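You operate a simulated robot arm through the tools that you are given. There is no shell and no other tool.

You run a simulated robot arm. Do the job below in one go: nothing can be reset, and whatever is moved stays where it is left.

TASK
Put things in order on the ply bench top. At the end: the black nail punch stands on top of the purple mask filter; the blue banded pin stands where the brown tamper stood; the copper stub stands where the blue banded pin stood; the black rubber chock stands on top of the yellow panel; the brown tamper stands where the black rubber chock stood; whatever was shut is shut again. Leave all else as you found it, and nothing knocked over.

Only the result counts: the job must be done as asked and must still hold three seconds after the hand-in. Knocking over, shifting, dropping, spilling or breaking anything else fails it.

THE ROBOT
A 6-joint arm with a two-finger parallel gripper, fixed in place. Base frame: the origin is on the floor under the middle of its stand, x ahead of it, y to its left, z up; the work surface is at about z = 800. Units: mm, degrees, N and s.
With the tool pointing down near the work surface it reaches from about 260 to 680 mm from the base axis. Its first joint turns from -66.0 to 66.0 degrees. Payload 2.9 kg.
Tool frame: the origin (TCP) lies between the finger pads and is the grasp point; the fingertips stand 30 mm ahead of it; z points along the fingers, y is the line along which they close. The gripper opens to 110 mm. The fingers are 20 mm wide and 10 mm thick; the gripper's body (48 by 112 mm) begins 55 mm behind the TCP.
Orientation is told as [roll, pitch, yaw] about the base's x, y, z axes, in that order, counted from this pose: with the fingers straight down and closing along the base's y, the tool's x points along the base's -x, its y along +y and its z along -z.

THE INTERFACE
- The arm moves only by the tool step_arm. Its arguments are lists of equal length, an entry for each row: "travel": the shift along the tool's x, y, z in mm, a list of three; "rot": the turn, a rotation vector about the tool's x, y, z in degrees, a list of three; "hand": the opening, from 0 (shut) to 1 (fully open). In form: {"travel": [[tx, ty, tz], ...], "rot": [[ax, ay, az], ...], "hand": [hand, ...]}. A call has 1 to 20 rows; each row shifts and turns the commanded pose from where the row before left it, along the tool's axes as they then stand. A row lasts 0.2 s, in which the tool goes at most 50 mm and 8.6 degrees; a call with a longer step from one row to the next is refused whole, and so is a gripper value outside its range. A pose out of reach is approached as far as the arm can. The call stops where the force on the tool passes 40 N (or 10 N more than at its start, if that is more) or the arm is blocked; 0.2 s more then pass. Each finger travels about 108 mm/s and halts on what it meets, pressing with about 43 N; the grip force reading is that of the motor and also rises with nothing between the fingers. The clock runs only during rows and for 0.2 s after the last one: add rows that do not move to give the fingers time. It gives the time, the measured TCP pose, the force on the tool (base axes), the opening and the grip force at its end, in the units of the frame above (readings bear some noise), with the torque about the TCP (base axes, N m) and any sound that the robot's microphone picked up.
- Cameras (640 x 400 px; columns grow to the right, rows downward): "scene" is fixed at [85.8, 441.6, 1379.9]; the picture's right is [-0.64, -0.77, 0.00], its down [-0.47, 0.39, -0.80] and it looks along [0.61, -0.51, -0.61] (base axes); focal length 315 px, centre (320, 200). "wrist" rides on the gripper at [72, 17, -103] in the tool frame; the picture's right is [-0.23, 0.97, 0.00], its down [-0.76, -0.18, -0.62] and it looks along [-0.61, -0.14, 0.78] (tool axes); focal length 222 px, centre (320, 200). There is no depth. A picture from a camera that has moved, and an enlarged one, comes with that camera's place and axes in the base frame and with its lens.
- camera(camera): a new picture of that camera. It takes no simulated time.
- inspect(camera, box): a new picture of the part [left, top, right, bottom] of that camera's present view, enlarged. It takes no simulated time.
- close_job(): hands the job in; it is judged then, once.

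Nothing tells you positions but the pictures and the camera data. Unless the task says otherwise, let go and move clear before handing in.

The tools are called after "Call:" by a JSON object that holds its "op" and its "data". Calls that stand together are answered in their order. step_arm: Moves the arm, as the interface text tells. Its arguments: {"type":"object","properties":{"travel":{"type":"array","items":{"type":"array","items":{"type":"number"}}},"rot":{"type":"array","items":{"type":"array","items":{"type":"number"}}},"hand":{"type":"array","items":{"type":"number"}}},"required":["travel","rot","hand"]} The other tools are called the same way: camera (camera) takes a picture; inspect (camera, box) takes an enlarged picture of a part of a camera's view; close_job () hands the job in.

At the start:

```text
clock: 0.0
eef_pos: [483.3, 95.6, 1147.3]
orientation: [0.0, 0.0, -0.1]
wrist_force: [1.3, -0.3, 0.3]
moment: [-0.02, -0.04, -0.02]
gripper_width: 110.2
finger_force: 0.1
```

scene: 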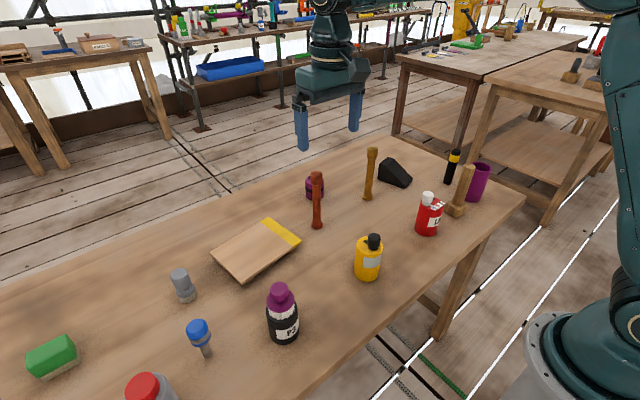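
wrist: 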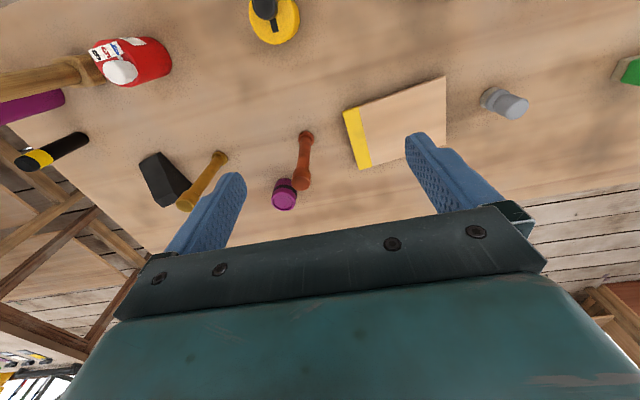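

I see a bench with many small items; I need a closer look to identify each one before moving. I'll enlarge parts of the scene view first.

Call:
{"op": "inspect", "data": {"camera": "scene", "box": [280, 130, 520, 280]}}

Call:
{"op": "inspect", "data": {"camera": "scene", "box": [0, 200, 320, 400]}}

Call:
{"op": "inspect", "data": {"camera": "wrist", "box": [0, 0, 320, 220]}}

Call:
{"op": "inspect", "data": {"camera": "wrist", "box": [240, 0, 640, 220]}}

```text
2.67 times, centred on (400, 205) of scene
camera zoom: at [85.8, 441.6, 1379.9], right [-0.64, -0.77, 0.0], down [-0.47, 0.39, -0.8], along [0.61, -0.51, -0.61], focal length 839 px, centre (107, 187)
```

zoom: 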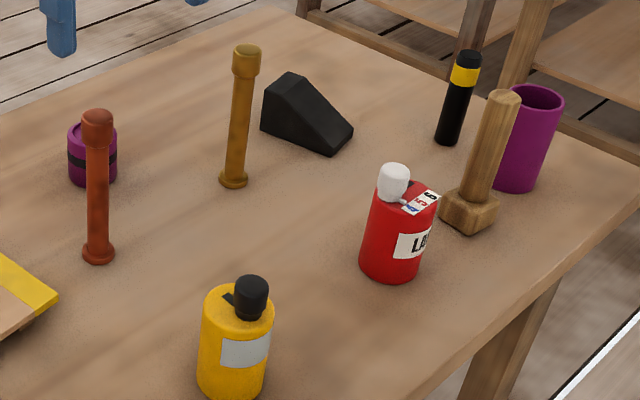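

```text
2.00 times, centred on (160, 300) of scene
camera zoom: at [85.8, 441.6, 1379.9], right [-0.64, -0.77, 0.0], down [-0.47, 0.39, -0.8], along [0.61, -0.51, -0.61], focal length 629 px, centre (640, 0)
```

zoom: 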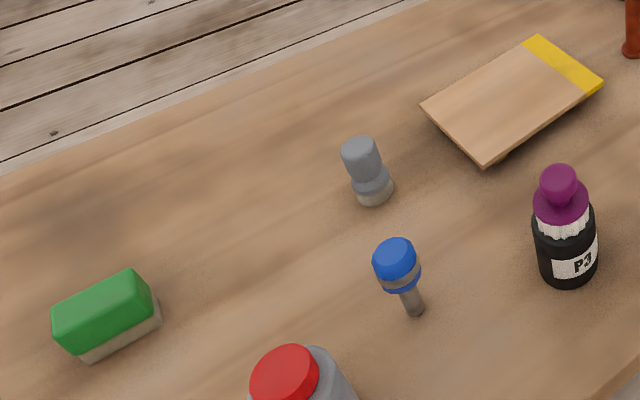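

```text
1.82 times, centred on (160, 110) of wrist
camera zoom: at [410.0, 112.3, 1250.4], right [0.23, 0.97, 0.0], down [0.76, -0.18, 0.62], along [0.61, -0.14, -0.78], focal length 404 px, centre (611, 364)
```

zoom: 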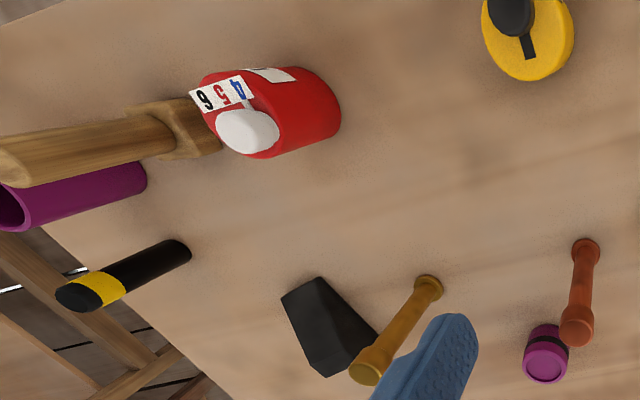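

```text
1.60 times, centred on (440, 110) of wrist
camera zoom: at [410.0, 112.3, 1250.4], right [0.23, 0.97, 0.0], down [0.76, -0.18, 0.62], along [0.61, -0.14, -0.78], focal length 355 px, centre (128, 344)
```

zoom: 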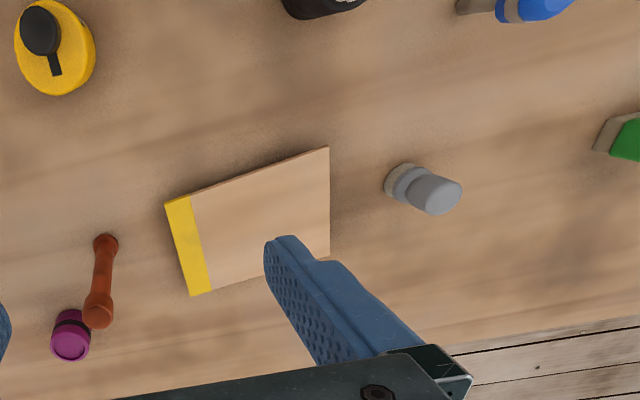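

Everything on the bench is roughly located, but some names are ambiguous: two tall pins, a wooden mallet-like thing, a lidded can and an open purple cup. I'll move the wrist camera around, staying high above everything, to look at them from other sides.

Call:
{"op": "step_arm", "data": {"travel": [[22, 43, 0], [22, 43, 0], [22, 43, 0], [22, 43, 0], [22, 43, 0], [22, 43, 0], [22, 43, 0]], "rot": [[0, 0, 0], [0, 0, 0], [0, 0, 0], [0, 0, 0], [0, 0, 0], [0, 0, 0], [0, 0, 0]], "hand": [1, 1, 1, 1, 1, 1, 1]}}

Call:
{"op": "camera", "data": {"camera": "wrist"}}

Call:
{"op": "camera", "data": {"camera": "scene"}}

```text
clock: 1.6
eef_pos: [329.2, 394.9, 1145.5]
orientation: [0.0, 0.0, -0.1]
wrist_force: [-0.4, -0.2, 1.0]
moment: [0.03, -0.01, 0.0]
gripper_width: 110.3
finger_force: 0.1
```

```text
taken
camera wrist: at [256.5, 410.9, 1249.8], right [0.23, 0.97, 0.0], down [0.76, -0.18, 0.62], along [0.61, -0.14, -0.78], focal length 222 px, centre (320, 200)
```

wrist: 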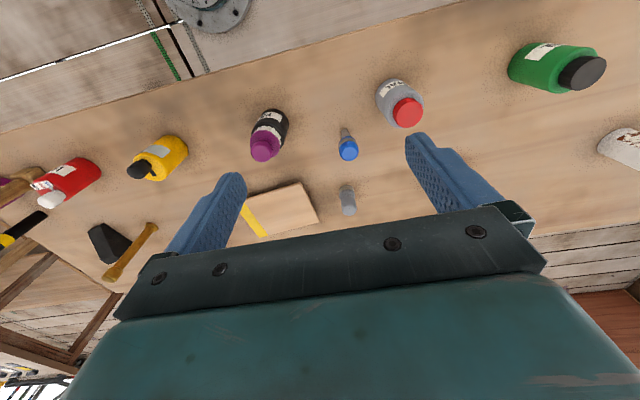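

```text
taken
```

scene: 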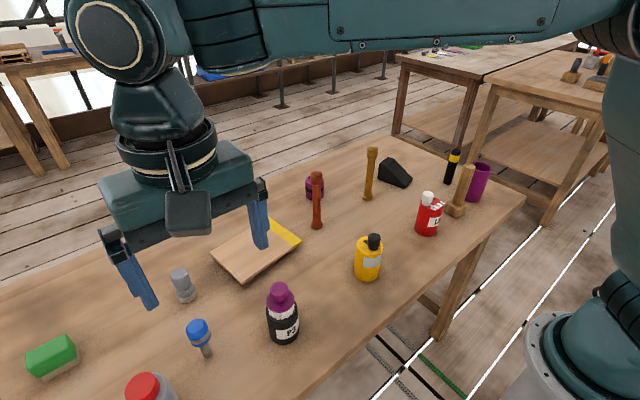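

Now I see further containers to the left: a grey jar with a red lid, a green bottle and a white item. I'll enlarge these.

Call:
{"op": "inspect", "data": {"camera": "wrist", "box": [320, 20, 640, 220]}}

Call:
{"op": "inspect", "data": {"camera": "wrist", "box": [200, 80, 420, 240]}}

Call:
{"op": "inspect", "data": {"camera": "wrist", "box": [0, 120, 240, 290]}}

```text
2.00 times, centred on (480, 120) of wrist
camera zoom: at [256.5, 410.9, 1249.8], right [0.23, 0.97, 0.0], down [0.76, -0.18, 0.62], along [0.61, -0.14, -0.78], focal length 444 px, centre (0, 360)
```

zoom: 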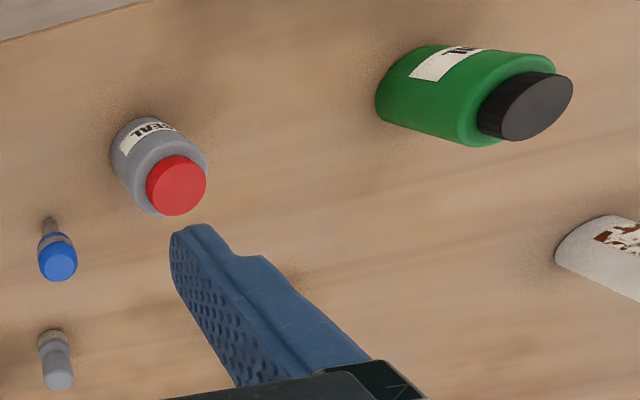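

```text
2.50 times, centred on (310, 160) of wrist
camera zoom: at [256.5, 410.9, 1249.8], right [0.23, 0.97, 0.0], down [0.76, -0.18, 0.62], along [0.61, -0.14, -0.78], focal length 555 px, centre (345, 300)
```

zoom: 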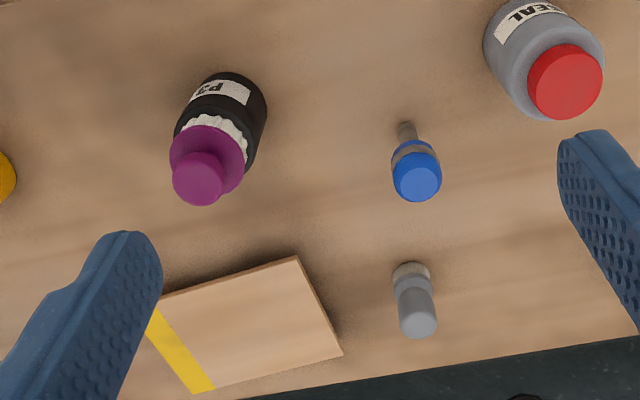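

```text
2.35 times, centred on (120, 205) of wrist
camera zoom: at [256.5, 410.9, 1249.8], right [0.23, 0.97, 0.0], down [0.76, -0.18, 0.62], along [0.61, -0.14, -0.78], focal length 523 px, centre (791, 188)
```

zoom: 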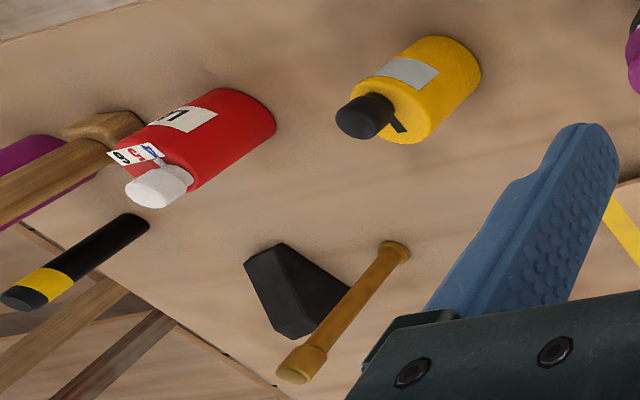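

The containers look like plain bottles; I still need a view of the right end, to see into the purple cup and compare the wooden mallet with the two pins. I'll swing over there at a safe height.

Call:
{"op": "step_arm", "data": {"travel": [[0, -47, 0], [0, -47, 0], [0, -47, 0], [0, -47, 0], [0, -47, 0], [0, -47, 0], [0, -47, 0], [0, -47, 0], [0, -47, 0], [0, -47, 0], [0, -47, 0], [0, -47, 0], [0, -47, 0], [0, -47, 0], [0, -47, 0]], "rot": [[0, 0, 0], [0, 0, 0], [0, 0, 0], [0, 0, 0], [0, 0, 0], [0, 0, 0], [0, 0, 0], [0, 0, 0], [0, 0, 0], [0, 0, 0], [0, 0, 0], [0, 0, 0], [0, 0, 0], [0, 0, 0], [0, 0, 0]], "hand": [1, 1, 1, 1, 1, 1, 1, 1, 1, 1, 1, 1, 1, 1, 1]}}

Call:
{"op": "camera", "data": {"camera": "wrist"}}

Call:
{"op": "inspect", "data": {"camera": "wrist", "box": [100, 40, 340, 190]}}

Call:
{"op": "inspect", "data": {"camera": "wrist", "box": [320, 40, 640, 240]}}

```text
clock: 4.8
eef_pos: [329.9, -310.5, 1146.9]
orientation: [-0.1, 0.0, 0.0]
wrist_force: [0.3, 0.0, 0.6]
moment: [0.02, 0.01, 0.01]
gripper_width: 110.2
finger_force: 0.0
```

```text
taken
camera wrist: at [256.7, -293.6, 1250.9], right [0.23, 0.97, 0.0], down [0.76, -0.18, 0.62], along [0.61, -0.14, -0.78], focal length 222 px, centre (320, 200)
```

wrist: 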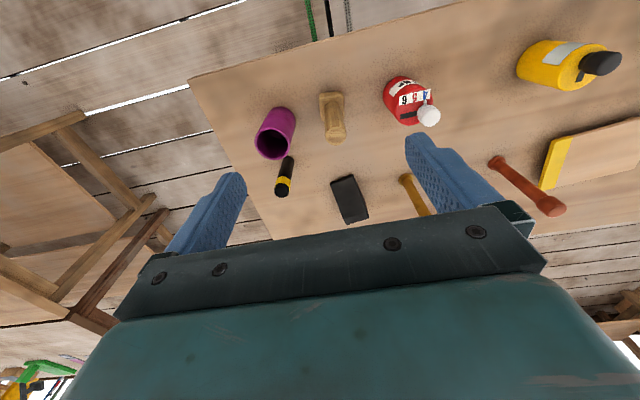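

```text
2.67 times, centred on (220, 115) of wrist
camera zoom: at [256.7, -293.6, 1250.9], right [0.23, 0.97, 0.0], down [0.76, -0.18, 0.62], along [0.61, -0.14, -0.78], focal length 592 px, centre (587, 427)
```

zoom: 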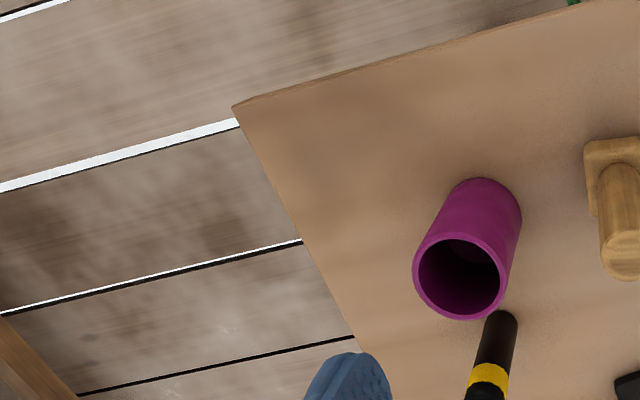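

```text
2.00 times, centred on (480, 140) of wrist
camera zoom: at [256.7, -293.6, 1250.9], right [0.23, 0.97, 0.0], down [0.76, -0.18, 0.62], along [0.61, -0.14, -0.78], focal length 444 px, centre (0, 320)
```

zoom: 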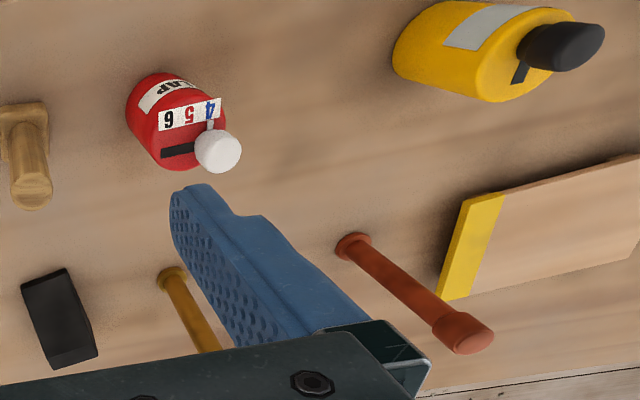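

The purple cup looks open and empty. Next I'll look from the middle at the small purple cylinder, the two pins and the panel.

Call:
{"op": "step_arm", "data": {"travel": [[0, 47, 0], [0, 47, 0], [0, 47, 0], [0, 47, 0], [0, 47, 0], [0, 47, 0], [-20, 0, 30], [-20, 0, 30]], "rot": [[0, 0, 0], [0, 0, 0], [0, 0, 0], [0, 0, 0], [0, 0, 0], [0, 0, 0], [0, 0, 0], [0, 0, 0]], "hand": [1, 1, 1, 1, 1, 1, 1, 1]}}

Call:
{"op": "camera", "data": {"camera": "wrist"}}

Call:
{"op": "inspect", "data": {"camera": "wrist", "box": [220, 60, 460, 210]}}

Call:
{"op": "inspect", "data": {"camera": "scene", "box": [200, 160, 360, 300]}}

Call:
{"op": "inspect", "data": {"camera": "scene", "box": [340, 130, 500, 230]}}

```text
clock: 6.6
eef_pos: [365.5, -24.9, 1085.5]
orientation: [0.0, 0.0, 0.0]
wrist_force: [0.6, -0.3, -0.7]
moment: [0.03, 0.03, -0.01]
gripper_width: 109.9
finger_force: 0.0
```

```text
taken
camera wrist: at [293.6, -7.7, 1189.2], right [0.23, 0.97, 0.0], down [0.76, -0.18, 0.62], along [0.61, -0.14, -0.78], focal length 222 px, centre (320, 200)
```

wrist: 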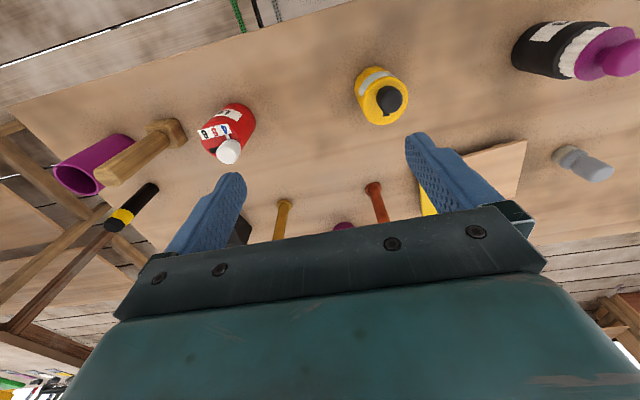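

```text
2.67 times, centred on (340, 135) of wrist
camera zoom: at [293.6, -7.7, 1189.2], right [0.23, 0.97, 0.0], down [0.76, -0.18, 0.62], along [0.61, -0.14, -0.78], focal length 592 px, centre (267, 373)
```

zoom: 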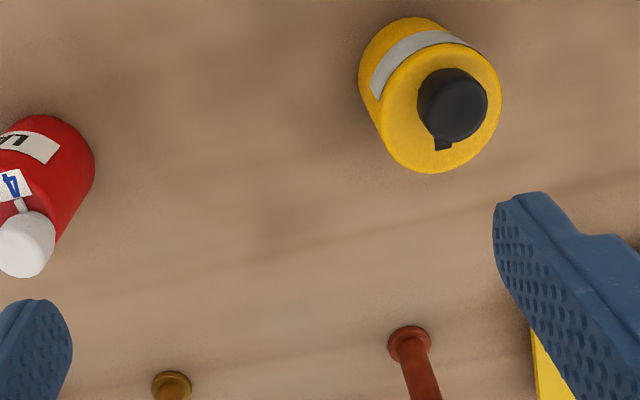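

```text
2.86 times, centred on (280, 230) of scene
camera zoom: at [85.8, 441.6, 1379.9], right [-0.64, -0.77, 0.0], down [-0.47, 0.39, -0.8], along [0.61, -0.51, -0.61], focal length 899 px, centre (434, 114)
```

zoom: 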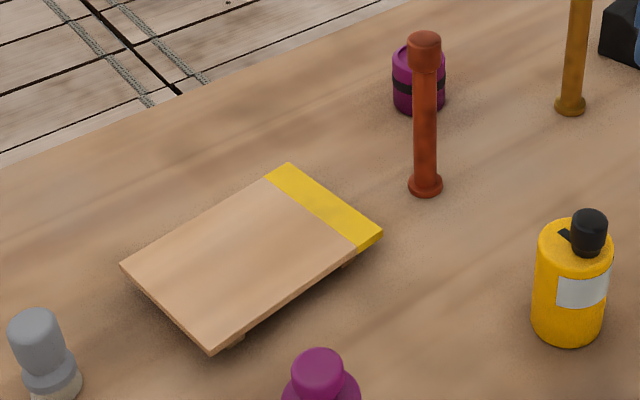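

```text
4.00 times, centred on (420, 180) of scene
camera zoom: at [85.8, 441.6, 1379.9], right [-0.64, -0.77, 0.0], down [-0.47, 0.39, -0.8], along [0.61, -0.51, -0.61], focal length 1259 px, centre (-80, 280)
```

zoom: 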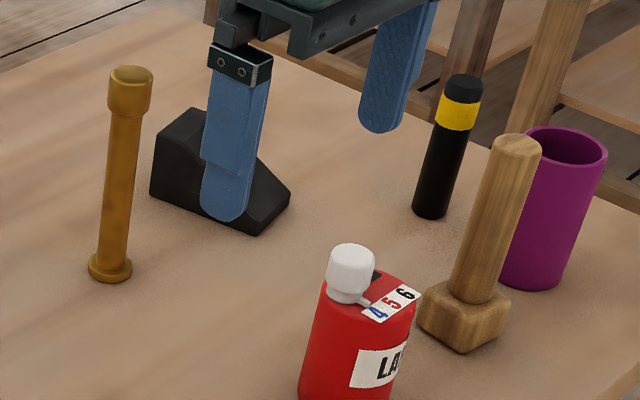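

The panel is a thin board on low feet with a yellow end strip, and the small purple cylinder has a black band. I still want to see the left part of the bench for anything shut, so I'll go there and turn the wrist to look left.

Call:
{"op": "step_arm", "data": {"travel": [[6, 44, 0], [6, 44, 0], [6, 44, 0], [6, 44, 0], [6, 44, 0], [6, 44, 0], [6, 44, 0], [6, 44, 0], [6, 44, 0], [0, 0, 0], [0, 0, 0], [0, 0, 0], [0, 0, 0], [0, 0, 0], [0, 0, 0], [0, 0, 0]], "rot": [[0, 0, 0], [0, 0, 0], [0, 0, 0], [0, 0, 0], [0, 0, 0], [0, 0, 0], [0, 0, 0], [0, 0, 0], [0, 0, 0], [0, 0, -8.5], [0, 0, -8.5], [0, 0, -8.5], [0, 0, -8.5], [0, 0, -8.5], [0, 0, -8.5], [0, 0, -8.5]], "hand": [1, 1, 1, 1, 1, 1, 1, 1, 1, 1, 1, 1, 1, 1, 1, 1]}}

Call:
{"op": "camera", "data": {"camera": "wrist"}}

Call:
{"op": "inspect", "data": {"camera": "wrist", "box": [0, 0, 320, 200]}}

Call:
{"op": "inspect", "data": {"camera": "wrist", "box": [320, 0, 640, 200]}}

```text
clock: 10.0
eef_pos: [314.2, 369.0, 1085.0]
orientation: [0.0, 0.0, 59.7]
wrist_force: [0.4, -0.7, 0.4]
moment: [0.01, 0.03, -0.03]
gripper_width: 109.9
finger_force: 0.0
```

```text
taken
camera wrist: at [263.1, 315.3, 1190.1], right [-0.73, 0.69, 0.0], down [0.54, 0.57, 0.62], along [0.43, 0.45, -0.78], focal length 222 px, centre (320, 200)
```

wrist: 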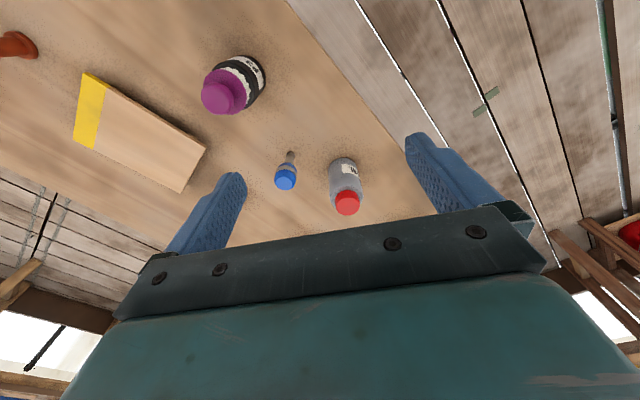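

```text
2.00 times, centred on (160, 100) of wrist
camera zoom: at [263.1, 315.3, 1190.1], right [-0.73, 0.69, 0.0], down [0.54, 0.57, 0.62], along [0.43, 0.45, -0.78], focal length 444 px, centre (640, 400)
```

zoom: 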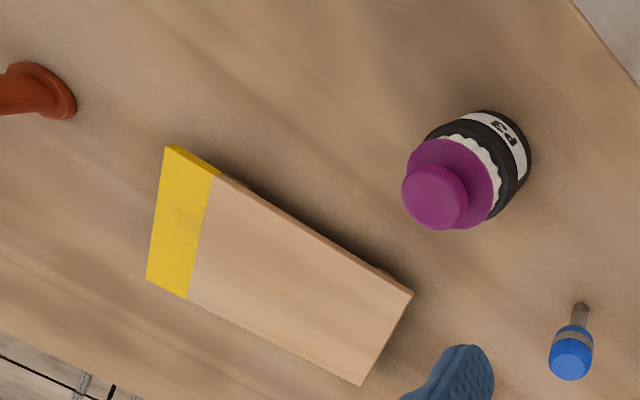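

```text
2.00 times, centred on (480, 100) of wrist
camera zoom: at [263.1, 315.3, 1190.1], right [-0.73, 0.69, 0.0], down [0.54, 0.57, 0.62], along [0.43, 0.45, -0.78], focal length 444 px, centre (0, 400)
```

zoom: 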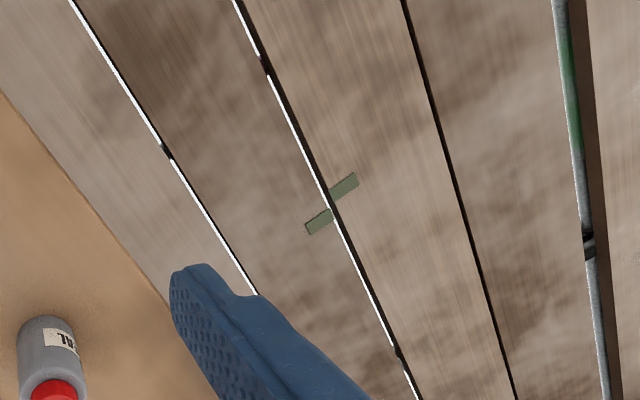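

Nothing hinged or drawer-like shows on this side; the left end holds only bottles. Next I take a near-vertical look at the two pins, the purple cylinder and the chock.

Call:
{"op": "step_arm", "data": {"travel": [[0, 0, 0], [0, 0, 0], [0, 0, 0], [0, 0, 0], [0, 0, 0], [0, 0, 0], [0, 0, 0], [-18.6, -43, 0], [-18.6, -43, 0], [-18.6, -43, 0], [-18.6, -43, 0], [-18.6, -43, 0], [-18.6, -43, 0], [-18.6, -43, 0], [-18.6, -43, 0], [-18.6, -43, 0], [-18.6, -43, 0]], "rot": [[0, 0, 8.5], [0, 0, 8.5], [0, 0, 8.5], [0, 0, 8.5], [0, 0, 8.5], [0, 0, 8.5], [0, 0, 8.5], [0, 0, 0], [0, 0, 0], [0, 0, 0], [0, 0, 0], [0, 0, 0], [0, 0, 0], [0, 0, 0], [0, 0, 0], [0, 0, 0], [0, 0, 0]], "hand": [1, 1, 1, 1, 1, 1, 1, 1, 1, 1, 1, 1, 1, 1, 1, 1, 1]}}

Call:
{"op": "camera", "data": {"camera": "wrist"}}

Call:
{"op": "inspect", "data": {"camera": "wrist", "box": [130, 60, 450, 260]}}

Call:
{"op": "inspect", "data": {"camera": "scene", "box": [290, 160, 340, 240]}}

Call:
{"op": "inspect", "data": {"camera": "scene", "box": [350, 135, 420, 215]}}

Call:
{"op": "inspect", "data": {"camera": "scene", "box": [435, 140, 505, 230]}}

```text
clock: 13.6
eef_pos: [500.9, -60.1, 1087.9]
orientation: [0.0, 0.1, 0.0]
wrist_force: [0.2, -0.2, 0.3]
moment: [0.02, -0.01, 0.04]
gripper_width: 109.8
finger_force: 0.0
```

```text
taken
camera wrist: at [428.8, -42.7, 1192.3], right [0.23, 0.97, 0.0], down [0.76, -0.18, 0.62], along [0.61, -0.14, -0.78], focal length 222 px, centre (320, 200)
```

wrist: 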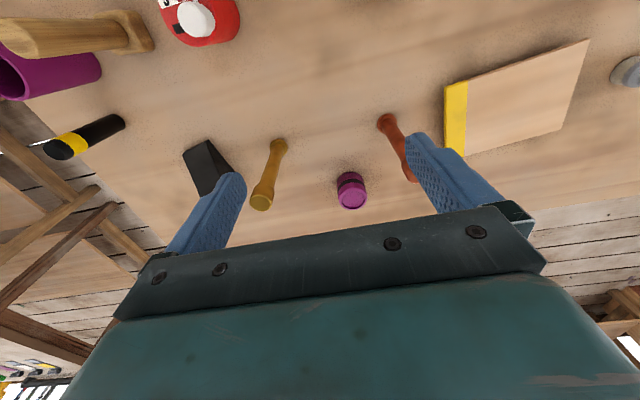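

```text
2.00 times, centred on (290, 160) of wrist
camera zoom: at [428.8, -42.7, 1192.3], right [0.23, 0.97, 0.0], down [0.76, -0.18, 0.62], along [0.61, -0.14, -0.78], focal length 444 px, centre (380, 280)
```

zoom: 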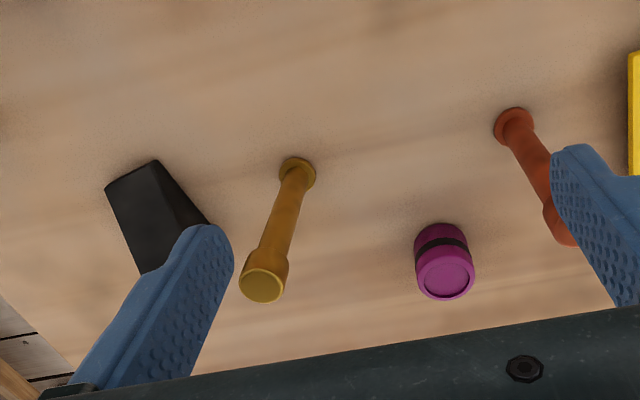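

```text
5.00 times, centred on (315, 200) of scene
camera zoom: at [85.8, 441.6, 1379.9], right [-0.64, -0.77, 0.0], down [-0.47, 0.39, -0.8], along [0.61, -0.51, -0.61], focal length 1573 px, centre (345, 200)
```

zoom: 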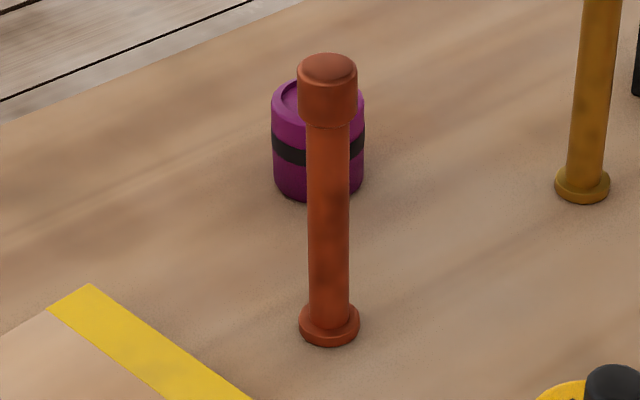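

```text
5.00 times, centred on (385, 175) of scene
camera zoom: at [85.8, 441.6, 1379.9], right [-0.64, -0.77, 0.0], down [-0.47, 0.39, -0.8], along [0.61, -0.51, -0.61], focal length 1573 px, centre (-5, 325)
```

zoom: 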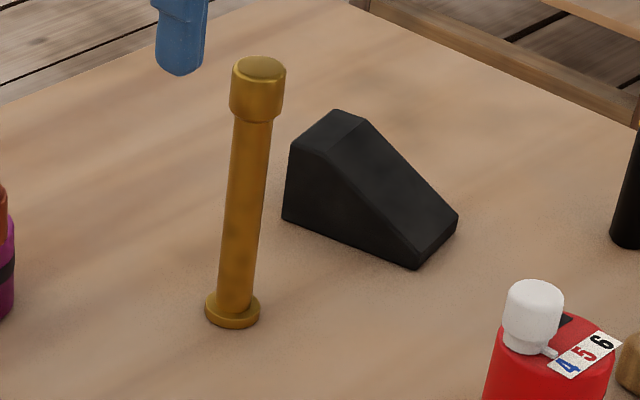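

```text
4.44 times, centred on (470, 185) of scene
camera zoom: at [85.8, 441.6, 1379.9], right [-0.64, -0.77, 0.0], down [-0.47, 0.39, -0.8], along [0.61, -0.51, -0.61], focal length 1398 px, centre (-347, 267)
```

zoom: 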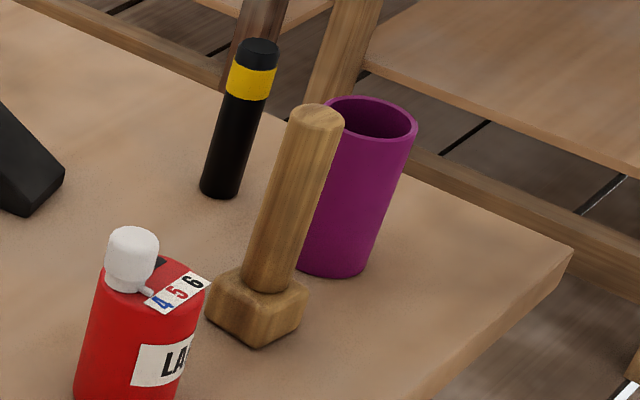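

The two tall pins have the same shape, one copper-coloured and one brass-coloured. So I take the copper stub to be the copper one at about (588, 37), and the brown tamper to be the wooden block with a handle at about (378, -302). I'll look closely at the panel's feet and the remaining objects before touching anything.

Call:
{"op": "inspect", "data": {"camera": "scene", "box": [205, 210, 305, 290]}}

Call:
{"op": "inspect", "data": {"camera": "scene", "box": [160, 255, 240, 365]}}

Call:
{"op": "inspect", "data": {"camera": "wrist", "box": [0, 0, 240, 150]}}

Call:
{"op": "inspect", "data": {"camera": "wrist", "box": [370, 20, 640, 180]}}

```text
5.00 times, centred on (255, 250) of scene
camera zoom: at [85.8, 441.6, 1379.9], right [-0.64, -0.77, 0.0], down [-0.47, 0.39, -0.8], along [0.61, -0.51, -0.61], focal length 1573 px, centre (645, -50)
```

zoom: 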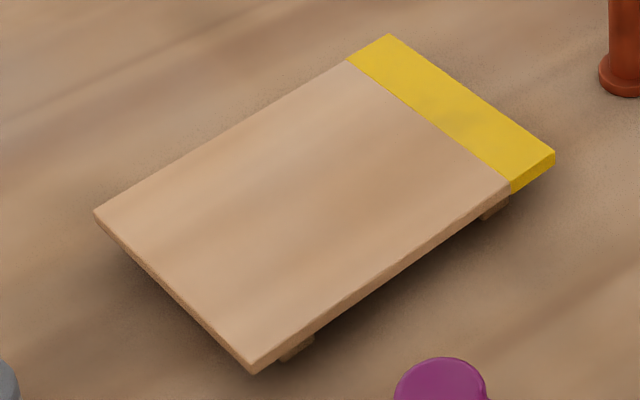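

```text
3.64 times, centred on (200, 310) of scene
camera zoom: at [85.8, 441.6, 1379.9], right [-0.64, -0.77, 0.0], down [-0.47, 0.39, -0.8], along [0.61, -0.51, -0.61], focal length 1144 px, centre (756, -200)
```

zoom: 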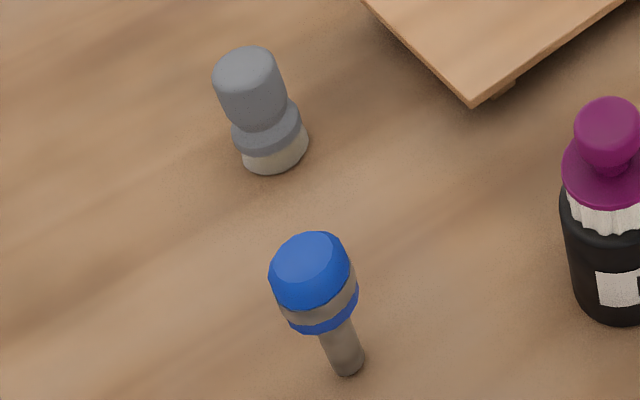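

```text
2.67 times, centred on (120, 75) of wrist
camera zoom: at [428.8, -42.7, 1192.3], right [0.23, 0.97, 0.0], down [0.76, -0.18, 0.62], along [0.61, -0.14, -0.78], focal length 592 px, centre (853, 533)
```

zoom: 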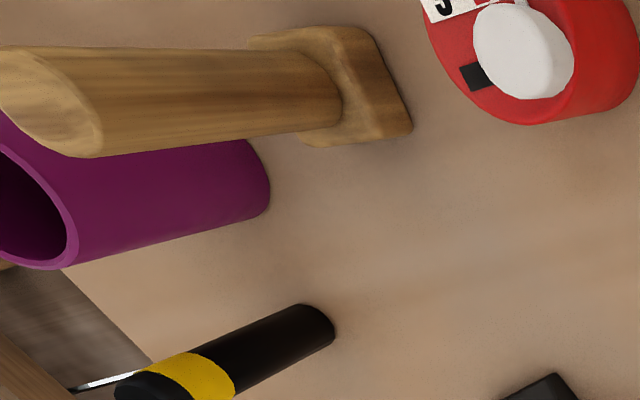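

```text
2.37 times, centred on (505, 100) of wrist
camera zoom: at [428.8, -42.7, 1192.3], right [0.23, 0.97, 0.0], down [0.76, -0.18, 0.62], along [0.61, -0.14, -0.78], focal length 526 px, centre (-118, 437)
```

zoom: 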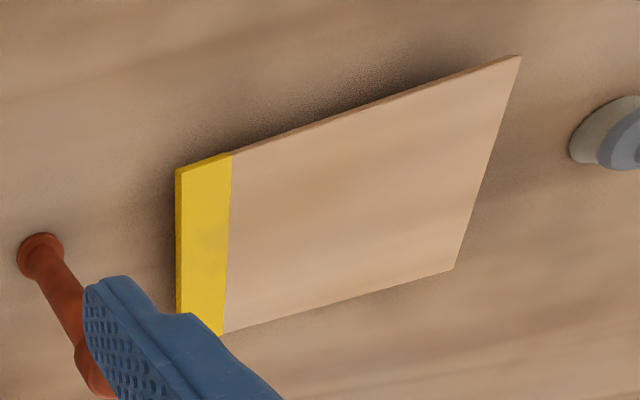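

The board stands on two cross feet, so it can take the chock near its middle. I'll start with the chock: hover above it at about (600, -308), turned 14° to match its sides, then look again.

Call:
{"op": "step_arm", "data": {"travel": [[-16.5, -41.3, 0], [-16.5, -41.3, 0], [-16.5, -41.3, 0], [-16.5, -41.3, 0], [-16.5, -41.3, 0], [-16.5, -41.3, 0], [0, 0, 0], [0, 0, 0], [0, 0, 44], [0, 0, 44], [0, 0, 0]], "rot": [[0, 0, 0], [0, 0, 0], [0, 0, 0], [0, 0, 0], [0, 0, 0], [0, 0, 0], [0, 0, -7], [0, 0, -7], [0, 0, 0], [0, 0, 0], [0, 0, 0]], "hand": [1, 1, 1, 1, 1, 1, 1, 1, 1, 1, 1]}}

Call:
{"op": "camera", "data": {"camera": "wrist"}}

Call:
{"op": "camera", "data": {"camera": "scene"}}

Call:
{"op": "inspect", "data": {"camera": "wrist", "box": [220, 80, 440, 220]}}

```text
clock: 16.0
eef_pos: [569.7, -299.4, 993.8]
orientation: [0.0, -0.1, 14.0]
wrist_force: [-0.3, 0.6, -0.5]
moment: [0.02, 0.0, -0.02]
gripper_width: 109.8
finger_force: 0.1
out of reach, approached as far as the arm can: row 6
```

```text
taken
camera wrist: at [496.7, -300.5, 1097.5], right [-0.02, 1.0, 0.0], down [0.78, 0.01, 0.62], along [0.62, 0.01, -0.78], focal length 222 px, centre (320, 200)
```

wrist: 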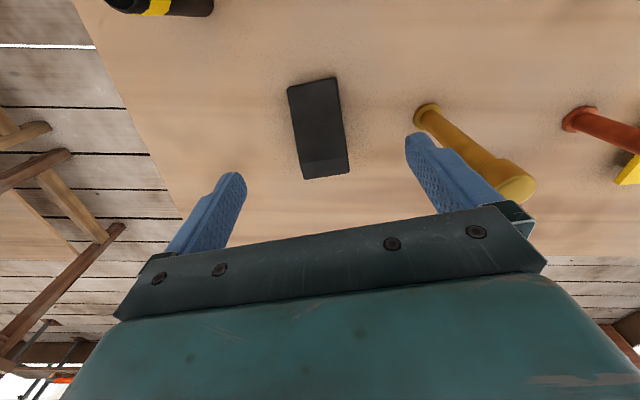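

```text
taken
```

scene: 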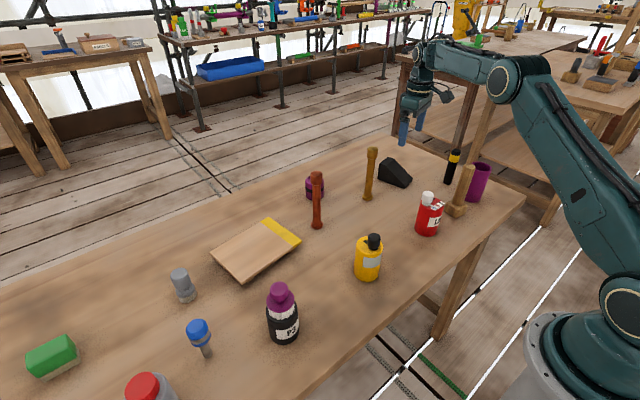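

```text
2.86 times, centred on (330, 150) of wrist
camera zoom: at [496.7, -300.5, 1097.5], right [-0.02, 1.0, 0.0], down [0.78, 0.01, 0.62], along [0.62, 0.01, -0.78], focal length 635 px, centre (291, 343)
```

zoom: 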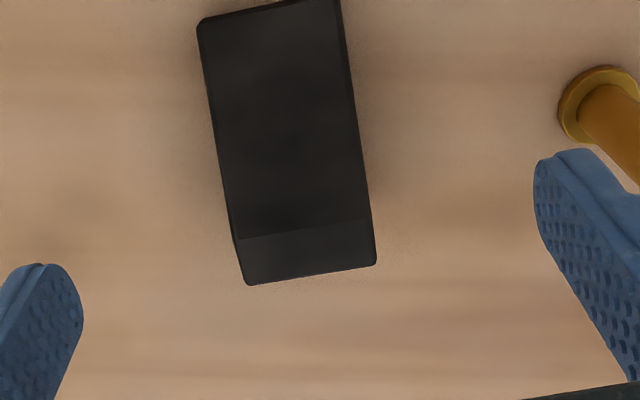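

The arm was a little short of reach at that height, so it hovers at (570, -299). From this view the chock's centre is about (600, -299), its width about 60 and its turn about 12°. I'll move over it and lower to see whether a straight-down reach works there.

Call:
{"op": "step_arm", "data": {"travel": [[0, 0, 35], [0, 0, 35], [-15, -3, 0], [-15, -3, 0], [0, 0, 0]], "rot": [[0, 0, 2], [0, 0, 0], [0, 0, 0], [0, 0, 0], [0, 0, 0]], "hand": [1, 1, 1, 1, 1]}}

Call:
{"op": "camera", "data": {"camera": "wrist"}}

Call:
{"op": "inspect", "data": {"camera": "wrist", "box": [220, 80, 440, 220]}}

```text
clock: 17.2
eef_pos: [602.5, -298.3, 922.8]
orientation: [0.0, 0.1, 12.0]
wrist_force: [0.3, -0.1, 1.1]
moment: [0.03, -0.01, 0.02]
gripper_width: 109.9
finger_force: 0.2
```

```text
taken
camera wrist: at [528.0, -296.8, 1026.0], right [0.02, 1.0, 0.0], down [0.78, -0.02, 0.62], along [0.62, -0.01, -0.78], focal length 222 px, centre (320, 200)
```

wrist: 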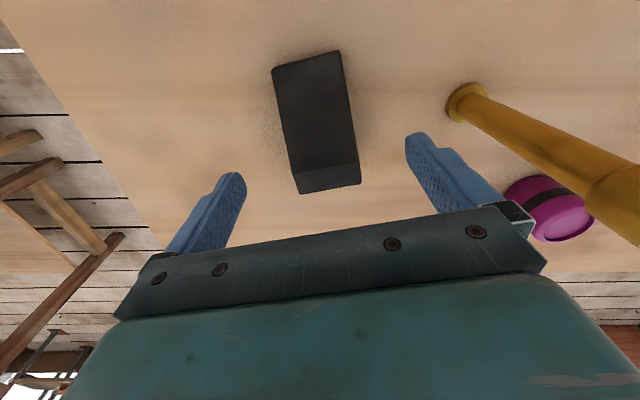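

```text
2.86 times, centred on (330, 150) of wrist
camera zoom: at [528.0, -296.8, 1026.0], right [0.02, 1.0, 0.0], down [0.78, -0.02, 0.62], along [0.62, -0.01, -0.78], focal length 635 px, centre (291, 343)
```

zoom: 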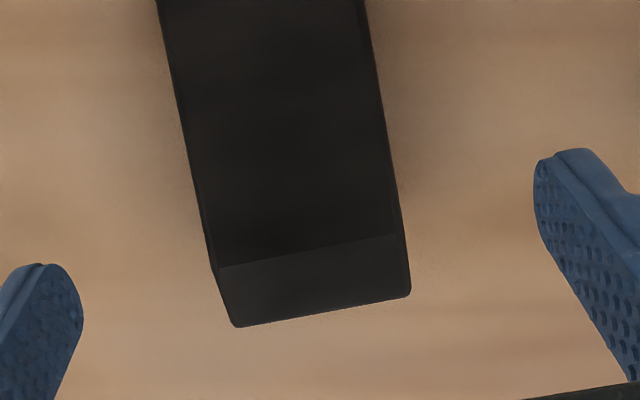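

The vertical reach works here and the chock lies centred between the fingers. I'll lower to just above the bench and close on its sides.

Call:
{"op": "step_arm", "data": {"travel": [[0, 0, 42], [0, 0, 42], [0, 0, 0], [0, 0, 0], [0, 0, 0], [0, 0, 0], [0, 0, 0]], "rot": [[0, 0, 0], [0, 0, 0], [0, 0, 0], [0, 0, 0], [0, 0, 0], [0, 0, 0], [0, 0, 0]], "hand": [1, 1, 1, 0.6, 0.3, 0.3, 0.3]}}

Call:
{"op": "camera", "data": {"camera": "wrist"}}

Call:
{"op": "inspect", "data": {"camera": "scene", "box": [340, 100, 500, 220]}}

```text
clock: 18.8
eef_pos: [600.0, -297.2, 838.3]
orientation: [0.1, -0.1, 12.1]
wrist_force: [0.9, -0.1, -0.1]
moment: [-0.04, 0.01, -0.02]
gripper_width: 59.4
finger_force: 43.2
```

```text
taken
camera wrist: at [526.0, -297.2, 942.7], right [0.02, 1.0, 0.0], down [0.78, -0.02, 0.62], along [0.62, -0.01, -0.78], focal length 222 px, centre (320, 200)
```

wrist: 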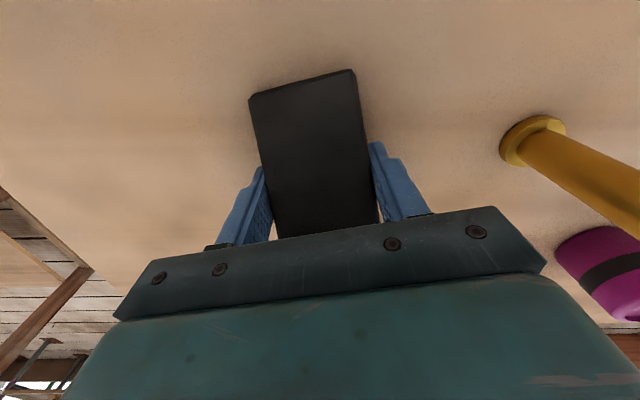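

```text
3.33 times, centred on (420, 160) of scene
camera zoom: at [85.9, 441.6, 1379.9], right [-0.64, -0.77, 0.0], down [-0.47, 0.39, -0.8], along [0.61, -0.51, -0.61], focal length 1049 px, centre (-13, 333)
```

zoom: 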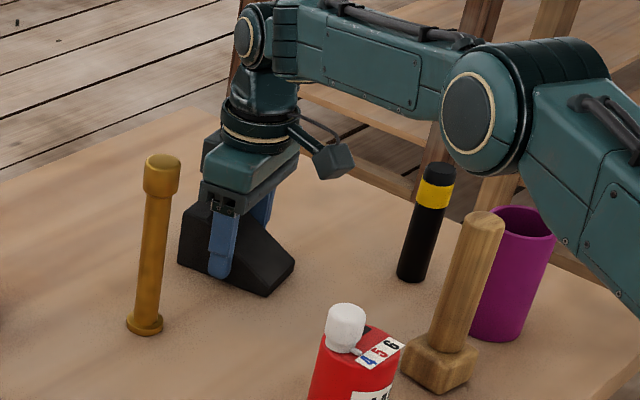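

The chock is held (59 mm wide, 43 N); its original centre was about (602, -298). I'll lift it straight up, then back and up to a safe carrying height.

Call:
{"op": "step_arm", "data": {"travel": [[0, 0, -20], [0, 0, -30], [14.9, 6.7, -32], [14.9, 6.7, -32], [14.9, 6.7, -32], [14.9, 6.7, -32], [14.9, 6.7, -32], [0, 0, 0]], "rot": [[0, 0, 0], [0, 0, 0], [0, 0, 0], [0, 0, 0], [0, 0, 0], [0, 0, 0], [0, 0, 0], [0, 0, 0]], "hand": [0.3, 0.3, 0.3, 0.3, 0.3, 0.3, 0.3, 0.3]}}

Call:
{"op": "camera", "data": {"camera": "wrist"}}

Call:
{"op": "camera", "data": {"camera": "scene"}}

```text
clock: 20.6
eef_pos: [522.5, -280.7, 1048.7]
orientation: [0.0, 0.0, 12.0]
wrist_force: [-0.2, 0.6, -2.5]
moment: [0.02, 0.02, 0.0]
gripper_width: 59.6
finger_force: 43.1
```

```text
taken
camera wrist: at [447.7, -279.3, 1152.4], right [0.02, 1.0, 0.0], down [0.78, -0.02, 0.62], along [0.62, -0.01, -0.78], focal length 222 px, centre (320, 200)
```

wrist: 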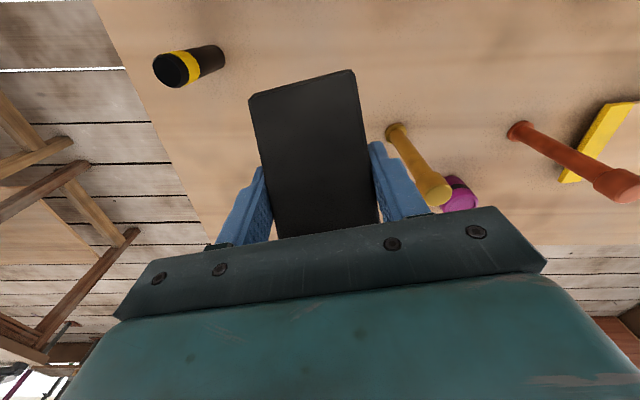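

```text
taken
```

scene: 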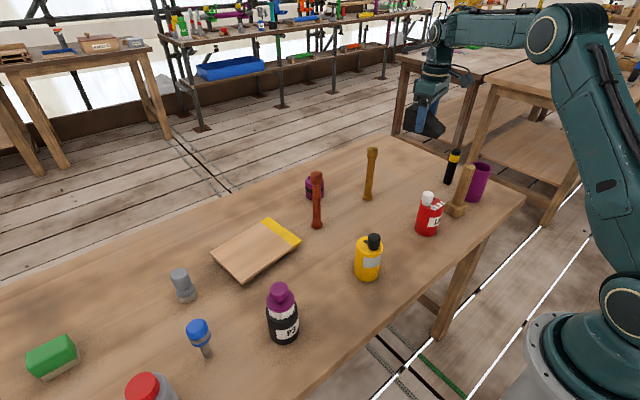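

The chock is held level and lifted. I'll carry it across at this height toward the panel and look down at it.

Call:
{"op": "step_arm", "data": {"travel": [[-9.07, 42.6, 0], [-9.07, 42.6, 0], [-9.07, 42.6, 0], [-9.07, 42.6, 0], [-9.07, 42.6, 0], [-9.07, 42.6, 0], [-9.07, 42.6, 0], [-9.07, 42.6, 0], [-9.07, 42.6, 0], [-9.07, 42.6, 0], [-9.07, 42.6, 0], [0, 0, 0]], "rot": [[0, 0, 0], [0, 0, 0], [0, 0, 0], [0, 0, 0], [0, 0, 0], [0, 0, 0], [0, 0, 0], [0, 0, 0], [0, 0, 0], [0, 0, 0], [0, 0, 3], [0, 0, 3]], "hand": [0.3, 0.3, 0.3, 0.3, 0.3, 0.3, 0.3, 0.3, 0.3, 0.3, 0.3, 0.3]}}

Call:
{"op": "camera", "data": {"camera": "wrist"}}

Call:
{"op": "inspect", "data": {"camera": "wrist", "box": [200, 60, 480, 235]}}

```text
clock: 23.2
eef_pos: [521.0, 200.3, 1048.4]
orientation: [0.0, 0.0, 5.9]
wrist_force: [0.4, 0.9, -1.7]
moment: [0.03, 0.02, 0.04]
gripper_width: 59.6
finger_force: 43.2
```

```text
taken
camera wrist: at [448.4, 208.8, 1152.4], right [0.13, 0.99, 0.0], down [0.78, -0.1, 0.62], along [0.62, -0.08, -0.78], focal length 222 px, centre (320, 200)
```

wrist: 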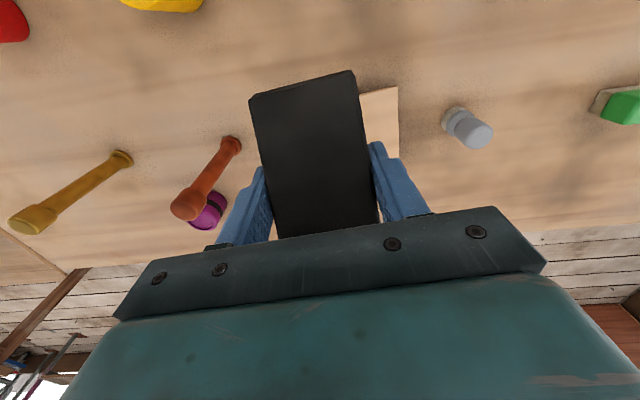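

```text
2.29 times, centred on (340, 148) of wrist
camera zoom: at [448.4, 208.8, 1152.4], right [0.13, 0.99, 0.0], down [0.78, -0.1, 0.62], along [0.62, -0.08, -0.78], focal length 508 px, centre (274, 320)
```

zoom: 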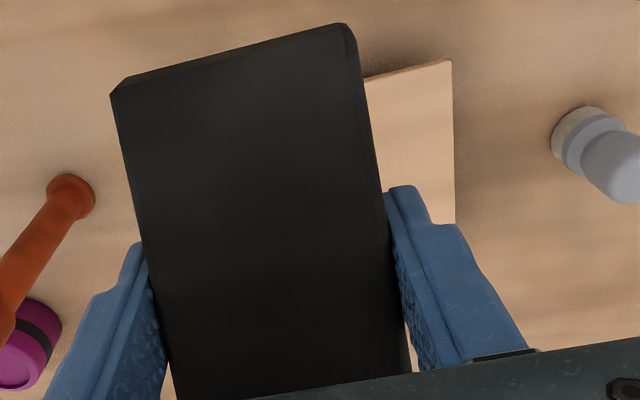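

I estimate the panel's centre at about (603, 220) with its top near z = 822. I'll move the chock above it, slightly toward the yellow end, and lower until it is about 8 mm clear.

Call:
{"op": "step_arm", "data": {"travel": [[-40.4, 1.7, 0], [-40.4, 1.7, 0], [0, 0, 45], [0, 0, 45], [0, 0, 45], [0, 0, 40], [0, 0, 0]], "rot": [[0, 0, 0], [0, 0, 0], [0, 0, 0], [0, 0, 0], [0, 0, 0], [0, 0, 0], [0, 0, 0]], "hand": [0.3, 0.3, 0.3, 0.3, 0.3, 0.3, 0.3]}}

Call:
{"op": "inspect", "data": {"camera": "scene", "box": [180, 160, 340, 300]}}

Call:
{"op": "camera", "data": {"camera": "wrist"}}

```text
clock: 24.8
eef_pos: [602.2, 209.9, 872.1]
orientation: [0.0, 0.1, 6.0]
wrist_force: [0.1, 0.4, -2.2]
moment: [0.0, 0.0, 0.02]
gripper_width: 59.7
finger_force: 43.1
```

```text
2.86 times, centred on (260, 230) of scene
camera zoom: at [85.9, 441.6, 1379.9], right [-0.64, -0.77, 0.0], down [-0.47, 0.39, -0.8], along [0.61, -0.51, -0.61], focal length 899 px, centre (491, 114)
```

zoom: 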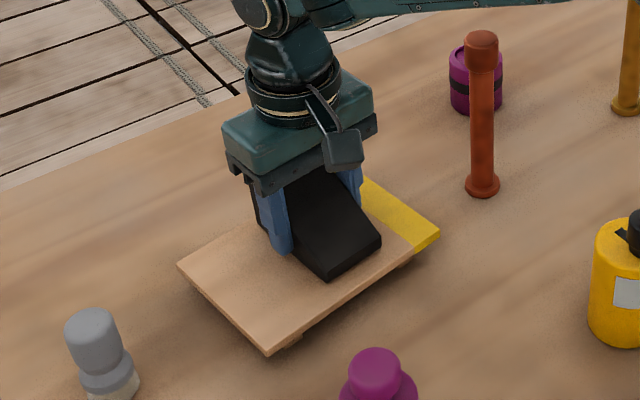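

```text
taken
camera wrist: at [528.3, 218.7, 975.5], right [0.12, 0.99, 0.0], down [0.78, -0.1, 0.62], along [0.62, -0.08, -0.78], focal length 222 px, centre (320, 200)
```

wrist: 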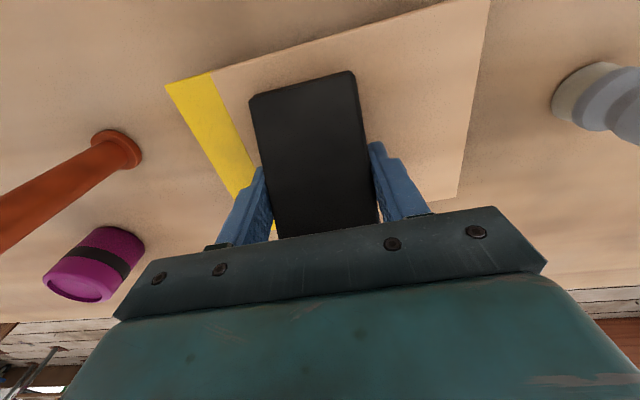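

The chock hovers over the panel's middle, near the yellow strip. I'll lower slowly in small steps and watch the force for contact.

Call:
{"op": "step_arm", "data": {"travel": [[0, 0, 3], [0, 0, 3], [0, 0, 2], [0, 0, 0]], "rot": [[0, 0, 0], [0, 0, 0], [0, 0, 0], [0, 0, 0]], "hand": [0.3, 0.3, 0.3, 0.3]}}

Call:
{"op": "inspect", "data": {"camera": "scene", "box": [220, 190, 320, 270]}}

```text
clock: 25.8
eef_pos: [602.4, 209.3, 867.8]
orientation: [0.0, 0.0, 6.0]
wrist_force: [-11.8, -6.8, 28.1]
moment: [-0.21, 0.82, 0.04]
gripper_width: 59.7
finger_force: 43.1
```

```text
5.00 times, centred on (270, 230) of scene
camera zoom: at [85.1, 441.3, 1380.1], right [-0.64, -0.77, 0.0], down [-0.47, 0.39, -0.8], along [0.61, -0.51, -0.61], focal length 1573 px, centre (570, 50)
```

zoom: 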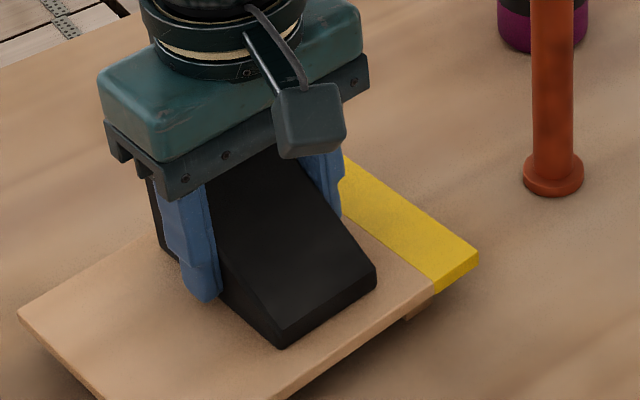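

Contact was felt at z ≈ 868, which puts the panel top near 829. I'll ease the pressure, open the fingers and rise clear.

Call:
{"op": "step_arm", "data": {"travel": [[0, 0, -3], [0, 0, 0], [0, 0, 0], [0, 0, 0], [0, 0, 0]], "rot": [[0, 0, 0], [0, 0, 0], [0, 0, 0], [0, 0, 0], [0, 0, 0]], "hand": [0.3, 0.3, 0.65, 0.85, 0.85]}}

Call:
{"op": "step_arm", "data": {"travel": [[0, 0, -10], [0, 0, -40], [0, 0, -45], [0, 0, -45], [0, 0, 0]], "rot": [[0, 0, 0], [0, 0, 0], [0, 0, 0], [0, 0, 0], [0, 0, 0]], "hand": [0.85, 0.85, 0.85, 0.85, 0.85]}}

Call:
{"op": "camera", "data": {"camera": "wrist"}}

Call:
{"op": "inspect", "data": {"camera": "scene", "box": [200, 160, 340, 290]}}

```text
clock: 27.0
eef_pos: [601.8, 210.2, 868.1]
orientation: [-0.1, 0.0, 6.0]
wrist_force: [-0.7, -0.1, 0.1]
moment: [-0.02, -0.01, 0.03]
gripper_width: 93.6
finger_force: 0.1
```

```text
clock: 28.2
eef_pos: [600.6, 210.8, 1007.1]
orientation: [0.1, 0.1, 6.1]
wrist_force: [0.6, -0.2, -0.4]
moment: [-0.01, 0.01, -0.01]
gripper_width: 93.6
finger_force: 0.1
```

```text
taken
camera wrist: at [528.0, 220.6, 1111.0], right [0.12, 0.99, 0.0], down [0.78, -0.1, 0.62], along [0.62, -0.08, -0.78], focal length 222 px, centre (320, 200)
```

wrist: 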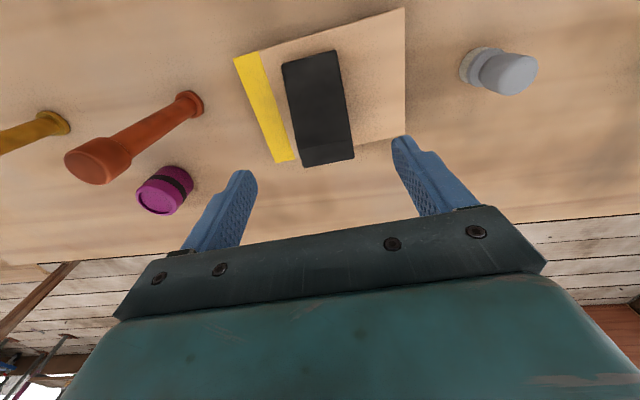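

```text
3.08 times, centred on (270, 225) of scene
camera zoom: at [85.8, 441.6, 1379.9], right [-0.64, -0.77, 0.0], down [-0.47, 0.39, -0.8], along [0.61, -0.51, -0.61], focal length 968 px, centre (474, 123)
```

zoom: 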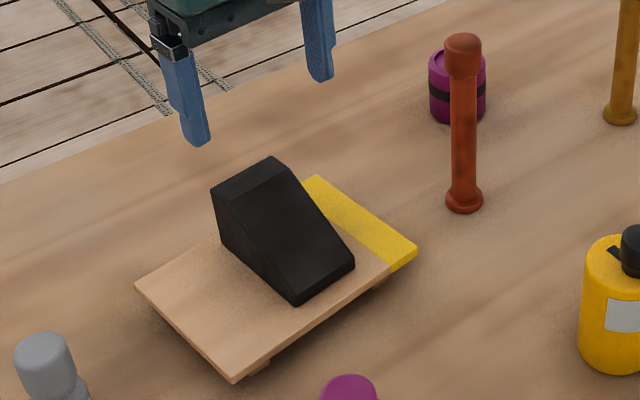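

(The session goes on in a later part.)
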